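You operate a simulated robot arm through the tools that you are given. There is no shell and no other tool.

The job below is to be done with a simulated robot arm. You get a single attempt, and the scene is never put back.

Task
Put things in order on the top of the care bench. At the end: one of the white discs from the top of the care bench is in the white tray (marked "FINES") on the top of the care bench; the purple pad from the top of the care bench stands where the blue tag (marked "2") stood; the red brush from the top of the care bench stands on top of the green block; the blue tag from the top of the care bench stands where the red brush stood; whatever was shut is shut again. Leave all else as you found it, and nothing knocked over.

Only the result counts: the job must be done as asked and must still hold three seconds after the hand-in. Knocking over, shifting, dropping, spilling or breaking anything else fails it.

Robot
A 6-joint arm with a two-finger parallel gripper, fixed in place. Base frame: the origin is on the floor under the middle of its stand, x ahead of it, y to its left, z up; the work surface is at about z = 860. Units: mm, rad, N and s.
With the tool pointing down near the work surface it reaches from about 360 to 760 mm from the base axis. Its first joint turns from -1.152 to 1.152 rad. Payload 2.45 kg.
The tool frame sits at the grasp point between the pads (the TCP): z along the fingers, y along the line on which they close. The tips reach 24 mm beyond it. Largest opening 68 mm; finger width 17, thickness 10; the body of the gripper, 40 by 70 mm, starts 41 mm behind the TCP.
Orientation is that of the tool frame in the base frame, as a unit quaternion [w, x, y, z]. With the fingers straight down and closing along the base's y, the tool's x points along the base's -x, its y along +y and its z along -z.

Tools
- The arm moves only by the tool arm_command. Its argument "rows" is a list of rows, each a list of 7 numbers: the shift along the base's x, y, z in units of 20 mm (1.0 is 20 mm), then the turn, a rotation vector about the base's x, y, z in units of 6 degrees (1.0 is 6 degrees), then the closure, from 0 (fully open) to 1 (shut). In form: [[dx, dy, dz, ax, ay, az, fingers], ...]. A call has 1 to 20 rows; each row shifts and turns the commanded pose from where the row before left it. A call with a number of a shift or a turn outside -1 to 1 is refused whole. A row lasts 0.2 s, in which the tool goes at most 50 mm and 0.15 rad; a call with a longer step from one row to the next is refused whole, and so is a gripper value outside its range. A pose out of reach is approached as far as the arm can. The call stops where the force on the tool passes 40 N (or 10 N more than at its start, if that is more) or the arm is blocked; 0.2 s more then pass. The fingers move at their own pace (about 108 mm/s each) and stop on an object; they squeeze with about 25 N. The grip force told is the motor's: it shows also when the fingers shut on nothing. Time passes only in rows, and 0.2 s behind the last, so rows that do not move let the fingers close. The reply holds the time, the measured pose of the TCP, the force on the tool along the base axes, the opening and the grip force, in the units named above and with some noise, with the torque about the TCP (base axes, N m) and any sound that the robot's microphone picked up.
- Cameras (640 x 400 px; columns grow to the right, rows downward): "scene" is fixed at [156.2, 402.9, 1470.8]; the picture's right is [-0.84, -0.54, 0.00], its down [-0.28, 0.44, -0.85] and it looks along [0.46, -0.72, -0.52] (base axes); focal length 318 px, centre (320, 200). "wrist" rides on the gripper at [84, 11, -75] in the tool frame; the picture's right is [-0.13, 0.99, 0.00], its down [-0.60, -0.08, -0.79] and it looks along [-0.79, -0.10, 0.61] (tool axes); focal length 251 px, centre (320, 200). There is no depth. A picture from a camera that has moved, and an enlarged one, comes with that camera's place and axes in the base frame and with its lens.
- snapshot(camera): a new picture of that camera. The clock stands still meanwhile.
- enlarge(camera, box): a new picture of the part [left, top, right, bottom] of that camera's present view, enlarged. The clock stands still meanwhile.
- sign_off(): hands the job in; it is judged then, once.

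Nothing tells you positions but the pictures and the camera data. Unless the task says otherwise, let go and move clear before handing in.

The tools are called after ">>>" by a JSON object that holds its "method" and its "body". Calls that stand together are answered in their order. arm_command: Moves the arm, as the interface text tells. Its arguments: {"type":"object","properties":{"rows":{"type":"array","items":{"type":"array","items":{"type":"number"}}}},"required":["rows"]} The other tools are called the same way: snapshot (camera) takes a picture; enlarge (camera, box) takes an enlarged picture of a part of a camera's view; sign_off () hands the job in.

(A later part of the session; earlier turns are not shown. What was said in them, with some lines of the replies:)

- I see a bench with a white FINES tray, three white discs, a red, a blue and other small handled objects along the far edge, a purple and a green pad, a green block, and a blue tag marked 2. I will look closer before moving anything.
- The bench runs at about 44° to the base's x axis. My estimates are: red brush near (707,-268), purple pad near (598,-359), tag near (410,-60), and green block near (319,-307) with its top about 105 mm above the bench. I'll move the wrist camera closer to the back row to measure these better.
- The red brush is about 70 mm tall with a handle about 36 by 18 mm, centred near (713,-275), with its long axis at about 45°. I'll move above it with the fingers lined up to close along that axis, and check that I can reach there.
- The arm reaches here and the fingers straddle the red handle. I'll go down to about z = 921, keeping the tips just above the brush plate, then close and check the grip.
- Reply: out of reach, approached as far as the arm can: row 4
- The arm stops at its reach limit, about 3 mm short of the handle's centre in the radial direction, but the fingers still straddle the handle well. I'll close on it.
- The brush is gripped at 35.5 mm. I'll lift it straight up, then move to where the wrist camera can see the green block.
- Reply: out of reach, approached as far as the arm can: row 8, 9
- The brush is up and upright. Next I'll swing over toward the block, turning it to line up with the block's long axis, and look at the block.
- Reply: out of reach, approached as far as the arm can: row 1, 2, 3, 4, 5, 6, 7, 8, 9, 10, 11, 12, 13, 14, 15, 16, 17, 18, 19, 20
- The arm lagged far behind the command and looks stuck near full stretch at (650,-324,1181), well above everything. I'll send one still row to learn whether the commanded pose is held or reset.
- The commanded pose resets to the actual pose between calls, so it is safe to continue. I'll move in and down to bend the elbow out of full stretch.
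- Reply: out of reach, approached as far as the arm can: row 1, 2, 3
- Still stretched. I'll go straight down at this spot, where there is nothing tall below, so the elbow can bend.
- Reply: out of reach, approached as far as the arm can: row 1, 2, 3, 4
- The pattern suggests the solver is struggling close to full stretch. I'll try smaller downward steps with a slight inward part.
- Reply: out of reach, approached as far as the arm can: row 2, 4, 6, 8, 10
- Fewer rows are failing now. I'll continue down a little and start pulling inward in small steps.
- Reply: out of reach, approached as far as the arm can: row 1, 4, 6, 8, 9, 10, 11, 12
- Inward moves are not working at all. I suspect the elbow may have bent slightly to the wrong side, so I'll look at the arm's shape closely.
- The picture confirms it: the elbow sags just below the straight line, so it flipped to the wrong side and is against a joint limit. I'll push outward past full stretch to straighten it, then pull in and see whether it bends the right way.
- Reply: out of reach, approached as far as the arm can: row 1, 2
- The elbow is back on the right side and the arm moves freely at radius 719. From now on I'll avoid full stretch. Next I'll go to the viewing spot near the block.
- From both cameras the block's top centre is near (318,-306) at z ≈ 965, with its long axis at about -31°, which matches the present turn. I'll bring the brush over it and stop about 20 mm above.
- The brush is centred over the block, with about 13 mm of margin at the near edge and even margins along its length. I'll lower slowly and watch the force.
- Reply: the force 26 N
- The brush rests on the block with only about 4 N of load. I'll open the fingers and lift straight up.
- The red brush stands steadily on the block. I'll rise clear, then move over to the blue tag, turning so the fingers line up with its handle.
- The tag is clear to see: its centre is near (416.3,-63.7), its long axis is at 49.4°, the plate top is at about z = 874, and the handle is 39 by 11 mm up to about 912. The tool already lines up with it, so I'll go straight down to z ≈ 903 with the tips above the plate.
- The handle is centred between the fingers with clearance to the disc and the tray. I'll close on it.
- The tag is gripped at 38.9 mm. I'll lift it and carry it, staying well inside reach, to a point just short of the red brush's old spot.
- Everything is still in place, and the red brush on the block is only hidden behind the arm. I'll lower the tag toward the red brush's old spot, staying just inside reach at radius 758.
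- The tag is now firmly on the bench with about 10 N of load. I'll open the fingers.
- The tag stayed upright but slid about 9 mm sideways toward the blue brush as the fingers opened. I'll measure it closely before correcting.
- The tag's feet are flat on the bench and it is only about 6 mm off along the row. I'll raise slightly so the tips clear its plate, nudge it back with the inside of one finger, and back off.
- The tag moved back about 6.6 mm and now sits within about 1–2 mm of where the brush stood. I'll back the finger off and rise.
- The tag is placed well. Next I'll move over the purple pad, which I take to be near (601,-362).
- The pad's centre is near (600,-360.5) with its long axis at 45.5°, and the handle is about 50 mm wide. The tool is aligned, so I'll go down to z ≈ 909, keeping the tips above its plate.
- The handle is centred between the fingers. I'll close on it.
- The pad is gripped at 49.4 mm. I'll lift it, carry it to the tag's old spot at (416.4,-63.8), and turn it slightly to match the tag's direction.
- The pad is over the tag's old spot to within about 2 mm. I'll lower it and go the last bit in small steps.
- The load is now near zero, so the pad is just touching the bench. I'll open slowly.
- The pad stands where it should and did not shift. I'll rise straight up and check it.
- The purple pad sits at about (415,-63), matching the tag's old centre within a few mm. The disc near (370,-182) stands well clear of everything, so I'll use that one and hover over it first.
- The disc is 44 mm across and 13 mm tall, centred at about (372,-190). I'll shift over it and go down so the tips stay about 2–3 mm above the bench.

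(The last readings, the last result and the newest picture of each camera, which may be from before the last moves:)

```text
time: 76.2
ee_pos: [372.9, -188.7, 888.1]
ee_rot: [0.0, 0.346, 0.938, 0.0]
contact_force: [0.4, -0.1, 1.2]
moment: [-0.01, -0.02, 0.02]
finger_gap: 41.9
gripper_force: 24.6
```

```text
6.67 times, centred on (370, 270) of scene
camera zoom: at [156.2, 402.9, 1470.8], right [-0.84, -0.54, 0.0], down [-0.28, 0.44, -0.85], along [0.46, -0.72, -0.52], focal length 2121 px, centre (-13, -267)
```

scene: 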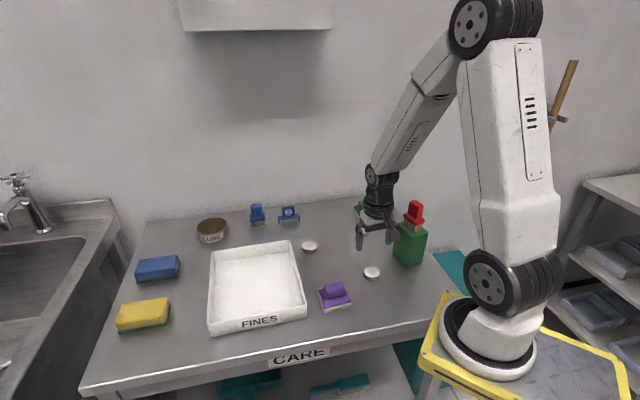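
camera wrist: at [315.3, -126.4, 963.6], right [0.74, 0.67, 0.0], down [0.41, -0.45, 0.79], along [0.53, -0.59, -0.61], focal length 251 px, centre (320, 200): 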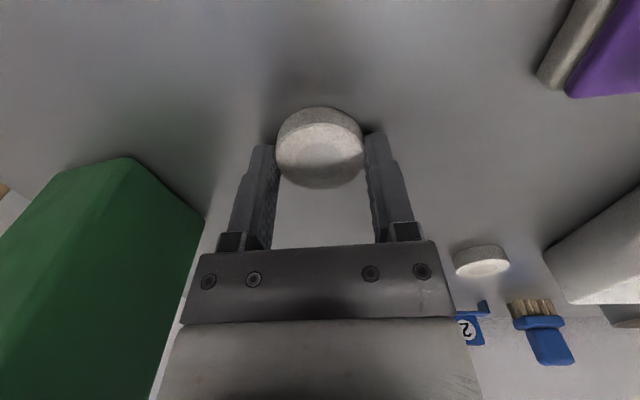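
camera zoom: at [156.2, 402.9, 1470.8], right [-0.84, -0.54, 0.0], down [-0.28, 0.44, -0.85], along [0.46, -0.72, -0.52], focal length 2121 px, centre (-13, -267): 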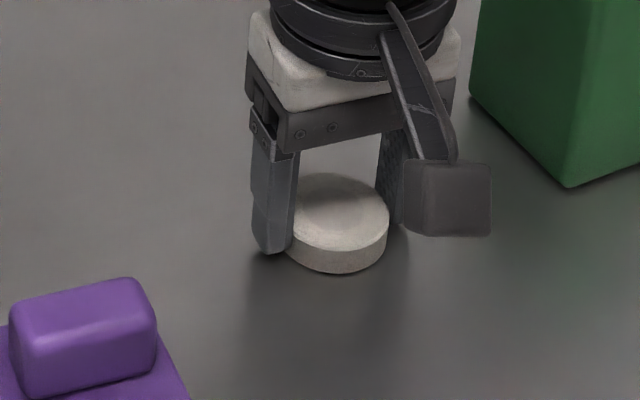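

The disc is gripped at 41.9 mm. I take the tray's centre to be about (600,8) with its rim near z = 900, so I'll lift the disc and carry it over the middle of the tray.

>>> {"method": "arm_command", "body": {"rows": [[0, 0, 0.4, 0, 0, 0, 1], [0, 0, 0.9, 0, 0, 0, 1], [0, 0, 0.9, 0, 0, 0, 1], [0, 0, 0.9, 0, 0, 0, 1], [0, 0, 0.9, 0, 0, 0, 1], [0, 0, 0.9, 0, 0, 0, 1], [0, 0, 0.9, 0, 0, 0, 1], [0, 0, 0, 0, 0, 0, 1]]}}

>>> {"method": "arm_command", "body": {"rows": [[0.925, 0.8, 0, 0, 0, 0, 1], [0.925, 0.8, 0, 0, 0, 0, 1], [0.925, 0.8, 0, 0, 0, 0, 1], [0.925, 0.8, 0, 0, 0, 0, 1], [0.925, 0.8, 0, 0, 0, 0, 1], [0.925, 0.8, 0, 0, 0, 0, 1], [0.925, 0.8, 0, 0, 0, 0, 1], [0.925, 0.8, 0, 0, 0, 0, 1], [0.925, 0.8, 0, 0, 0, 0, 1], [0.925, 0.8, 0, 0, 0, 0, 1], [0.925, 0.8, 0, 0, 0, 0, 1], [0.925, 0.8, 0, 0, 0, 0, 1], [0, 0, 0, 0, 0, 0, 1]]}}

>>> {"method": "snapshot", "body": {"camera": "wrist"}}

>>> {"method": "snapshot", "body": {"camera": "scene"}}

```text
time: 78.0
ee_pos: [372.0, -188.4, 1002.4]
ee_rot: [0.0, 0.345, 0.938, -0.001]
contact_force: [0.5, -0.1, -1.1]
moment: [0.02, 0.01, -0.02]
finger_gap: 41.7
gripper_force: 24.9
```

```text
time: 80.8
ee_pos: [595.9, 3.7, 1003.4]
ee_rot: [0.0, 0.346, 0.938, 0.0]
contact_force: [-0.2, -0.1, -1.1]
moment: [0.0, 0.02, -0.03]
finger_gap: 41.6
gripper_force: 24.9
```

```text
taken
camera wrist: at [537.3, 66.9, 1079.0], right [0.74, 0.67, 0.0], down [0.41, -0.45, 0.79], along [0.53, -0.59, -0.61], focal length 251 px, centre (320, 200)
```

wrist: 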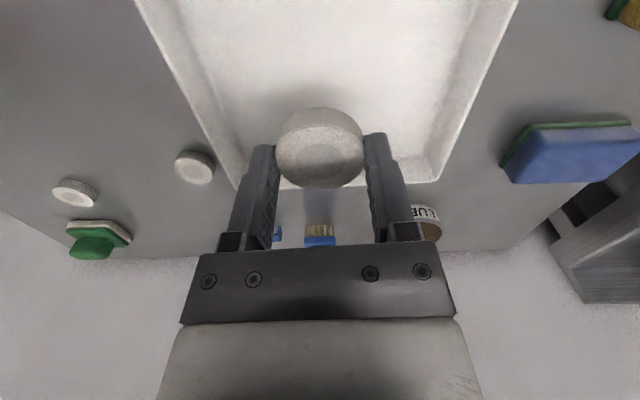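

```text
taken
```

scene: 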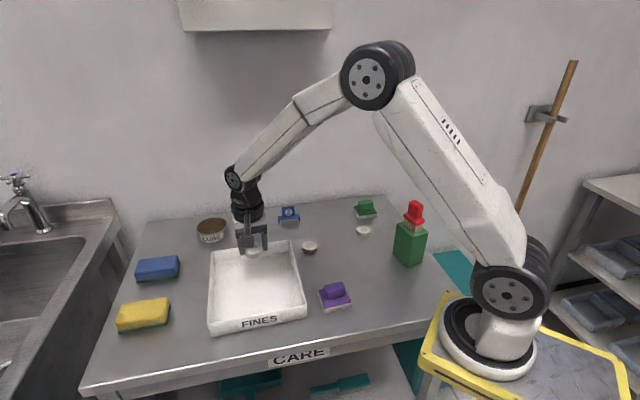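

The disc hangs over the tray's centre, and straight below is the middle of its floor. I'll lower it in.

>>> {"method": "arm_command", "body": {"rows": [[0, 0, -0.95, 0, 0, 0, 1], [0, 0, -0.95, 0, 0, 0, 1], [0, 0, -0.95, 0, 0, 0, 1], [0, 0, -0.95, 0, 0, 0, 1], [0, 0, -0.95, 0, 0, 0, 1], [0, 0, -0.3, 0, 0, 0, 1], [0, 0, 0, 0, 0, 0, 1]]}}

>>> {"method": "enlarge", "body": {"camera": "scene", "box": [200, 225, 320, 345]}}

```text
time: 82.4
ee_pos: [594.2, 3.7, 903.0]
ee_rot: [0.0, 0.345, 0.938, 0.0]
contact_force: [0.1, -0.6, -0.5]
moment: [0.0, 0.02, 0.01]
finger_gap: 41.7
gripper_force: 24.9
```

```text
3.33 times, centred on (260, 285) of scene
camera zoom: at [156.2, 402.9, 1470.8], right [-0.84, -0.54, 0.0], down [-0.28, 0.44, -0.85], along [0.46, -0.72, -0.52], focal length 1061 px, centre (520, -83)
```

zoom: 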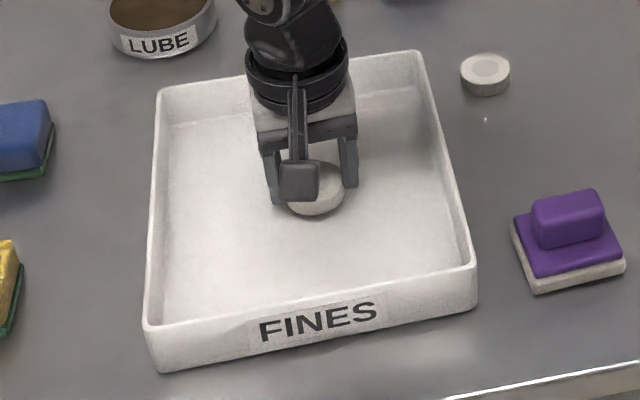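

>>> {"method": "arm_command", "body": {"rows": [[0, 0, -0.2, 0, 0, 0, 1], [0, 0, -0.1, 0, 0, 0, 1], [0, 0, 0, 0, 0, 0, 1]]}}

>>> {"method": "arm_command", "body": {"rows": [[0, 0, -0.06, 0, 0, 0, 1], [0, 0, 0, 0, 0, 0, 1]]}}

```text
time: 83.2
ee_pos: [594.7, 2.5, 895.7]
ee_rot: [0.0, 0.345, 0.938, 0.0]
contact_force: [0.2, -0.2, -0.1]
moment: [-0.03, -0.01, 0.01]
finger_gap: 42.2
gripper_force: 25.3
```

```text
time: 83.8
ee_pos: [593.9, 3.1, 895.7]
ee_rot: [0.0, 0.346, 0.938, 0.0]
contact_force: [0.8, -0.3, -0.6]
moment: [0.01, 0.01, 0.01]
finger_gap: 41.5
gripper_force: 25.2
```

>>> {"method": "arm_command", "body": {"rows": [[0, 0, -0.06, 0, 0, 0, 1], [0, 0, 0, 0, 0, 0, 1]]}}

>>> {"method": "arm_command", "body": {"rows": [[0, 0, -0.05, 0, 0, 0, 1], [0, 0, 0, 0, 0, 0, 1]]}}

```text
time: 84.4
ee_pos: [595.3, 3.4, 894.6]
ee_rot: [0.0, 0.345, 0.938, 0.0]
contact_force: [-0.3, 0.6, -0.1]
moment: [0.02, -0.01, 0.01]
finger_gap: 41.5
gripper_force: 25.5
```

```text
time: 85.0
ee_pos: [594.1, 3.8, 892.3]
ee_rot: [0.001, 0.345, 0.938, 0.0]
contact_force: [-0.4, 0.6, -0.1]
moment: [-0.03, -0.01, 0.01]
finger_gap: 41.5
gripper_force: 24.7
```

>>> {"method": "arm_command", "body": {"rows": [[0, 0, -0.05, 0, 0, 0, 1], [0, 0, 0, 0, 0, 0, 1]]}}

>>> {"method": "enlarge", "body": {"camera": "scene", "box": [230, 255, 290, 315]}}

```text
time: 85.6
ee_pos: [594.8, 3.8, 893.4]
ee_rot: [0.0, 0.346, 0.938, 0.0]
contact_force: [-2.1, 0.7, 6.3]
moment: [0.0, 0.13, 0.01]
finger_gap: 41.6
gripper_force: 25.3
```

```text
6.67 times, centred on (260, 285) of scene
camera zoom: at [156.0, 403.0, 1470.8], right [-0.84, -0.54, 0.0], down [-0.28, 0.44, -0.85], along [0.46, -0.72, -0.52], focal length 2121 px, centre (720, -367)
```

zoom: 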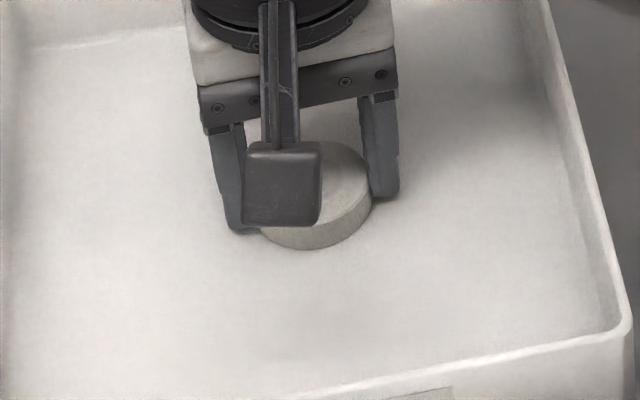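

The disc touches the tray floor with about 6 N. I'll ease off slightly and open.

>>> {"method": "arm_command", "body": {"rows": [[0, 0, 0.012, 0, 0, 0, 1], [0, 0, 0, 0, 0, 0, 0.35], [0, 0, 0, 0, 0, 0, 0.2], [0, 0, 0, 0, 0, 0, 0.1], [0, 0, 0, 0, 0, 0, 0], [0, 0, 0, 0, 0, 0, 0]]}}

>>> {"method": "enlarge", "body": {"camera": "scene", "box": [230, 255, 290, 315]}}

>>> {"method": "snapshot", "body": {"camera": "wrist"}}

```text
time: 87.0
ee_pos: [594.9, 3.2, 891.1]
ee_rot: [0.0, 0.345, 0.939, 0.0]
contact_force: [-0.6, -0.6, -0.2]
moment: [-0.01, 0.0, 0.0]
finger_gap: 68.1
gripper_force: 0.1
```

```text
6.67 times, centred on (260, 285) of scene
camera zoom: at [156.2, 402.9, 1470.8], right [-0.84, -0.54, 0.0], down [-0.28, 0.44, -0.85], along [0.46, -0.72, -0.52], focal length 2121 px, centre (720, -367)
```

zoom: 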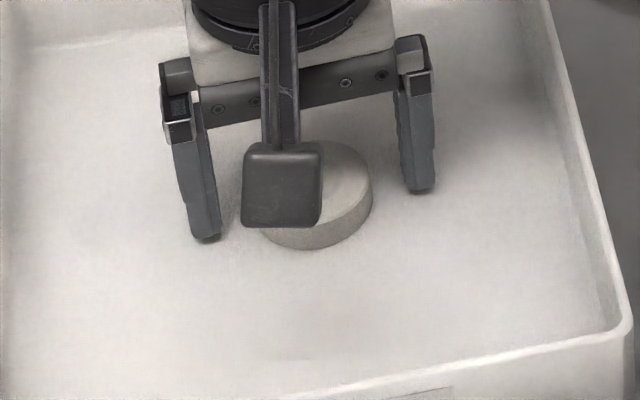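

```text
taken
camera wrist: at [537.1, 65.8, 968.1], right [0.74, 0.67, 0.0], down [0.41, -0.45, 0.79], along [0.53, -0.59, -0.61], focal length 251 px, centre (320, 200)
```

wrist: 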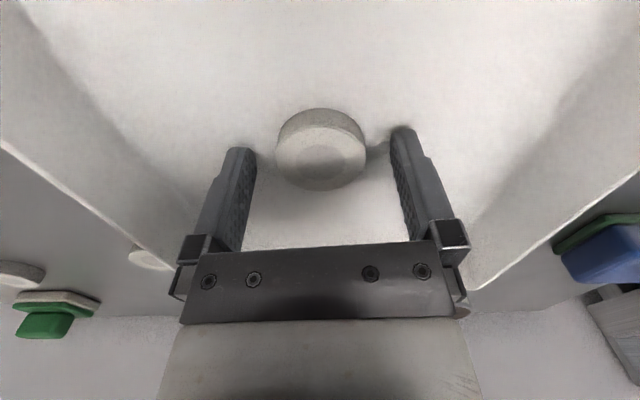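

The disc is lying in the tray and the fingers are free. I'll rise straight up, pull back clear, and look over the whole bench.

>>> {"method": "arm_command", "body": {"rows": [[0, 0, 0.4, 0, 0, 0, 0], [0, 0, 0.9, 0, 0, 0, 0], [0, 0, 1, 0, 0, 0, 0], [0, 0, 1, 0, 0, 0, 0], [0, 0, 1, 0, 0, 0, 0], [0, 0, 1, 0, 0, 0, 0], [0, 0, 1, 0, 0, 0, 0], [-0.4, 0, 1, 0, 0, 0, 0], [-0.6, 0, 1, 0, 0, 0, 0], [-0.8, 0, 1, 0, 0, 0, 0], [-0.9, 0, 1, 0, 0, 0, 0], [-0.9, 0, 0.8, 0, 0, 0, 0], [-0.9, 0, 0.6, 0, 0, 0, 0], [-0.9, 0, 0.5, 0, 0, 0, 0], [0, 0, 0, 0, 0, 0, 0]]}}

>>> {"method": "snapshot", "body": {"camera": "scene"}}

>>> {"method": "enlarge", "body": {"camera": "scene", "box": [190, 180, 450, 340]}}

>>> {"method": "snapshot", "body": {"camera": "wrist"}}

```text
time: 90.2
ee_pos: [484.7, 2.7, 1135.7]
ee_rot: [0.001, 0.346, 0.938, 0.0]
contact_force: [0.7, 0.1, 0.4]
moment: [-0.05, 0.01, 0.02]
finger_gap: 67.9
gripper_force: 0.1
```

```text
taken
```

scene: 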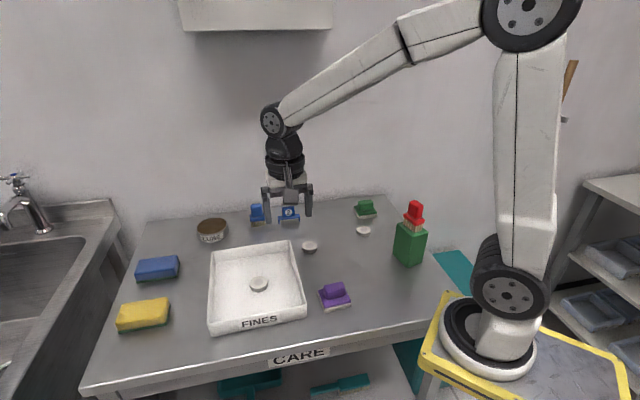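

```text
2.46 times, centred on (320, 260) of scene
camera zoom: at [156.2, 402.9, 1470.8], right [-0.84, -0.54, 0.0], down [-0.28, 0.44, -0.85], along [0.46, -0.72, -0.52], focal length 783 px, centre (320, 52)
```

zoom: 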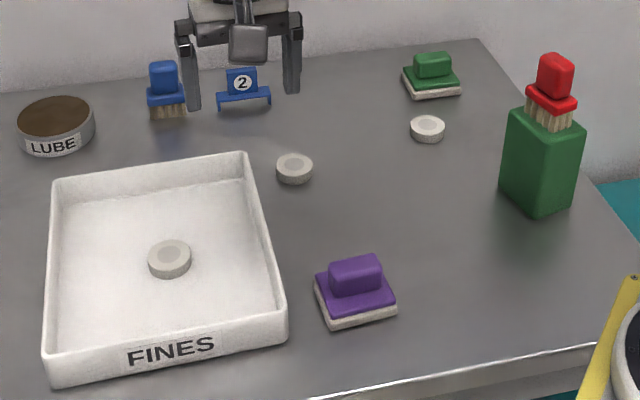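

```text
taken
camera wrist: at [427.7, 65.9, 1211.8], right [0.74, 0.67, 0.0], down [0.41, -0.45, 0.79], along [0.53, -0.59, -0.61], focal length 251 px, centre (320, 200)
```

wrist: 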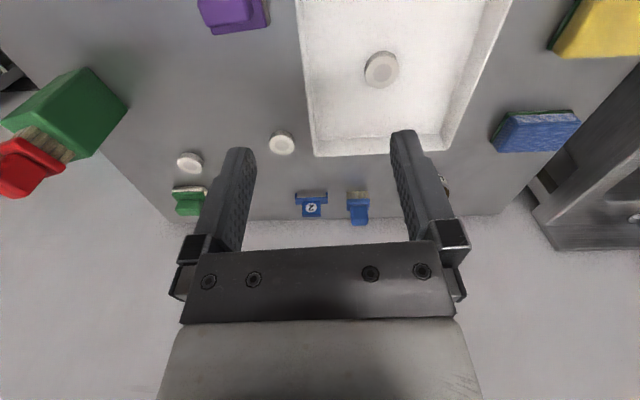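

Everything matches the job. The disc is in the FINES tray, the purple pad is where the tag stood, the red brush is on the green block, and the tag is where the red brush stood. Nothing else has moved or been opened, and the arm is clear, so I'm handing in.

>>> {"method": "sign_off", "body": {}}

```text
The job is handed in.
```

All four moves on the care bench are done and the job is handed in; I haven't been given a verdict. These are the positions I read from the last pictures:

| Item | Where it is now | How close |
|---|---|---|
| White disc | Lying flat near the middle of the FINES tray | Inside the tray |
| Purple pad | Where the blue tag stood | Within about 4 mm |
| Red brush | Upright on top of the green block | Roughly centred |
| Blue tag | Where the red brush stood | Within about 2 mm |

- **Blue tag:** it slid about 9 mm as the fingers opened. I nudged it back with one finger, and it stayed upright.
- **Red brush carry:** on the way to the block the arm reached full stretch and its elbow bent the wrong way. I worked it free high above the bench, and it touched nothing.

I saw nothing knocked over or moved that shouldn't have been, and I opened nothing, so there was nothing to shut again. The arm had let go and was clear of the bench at hand-in.
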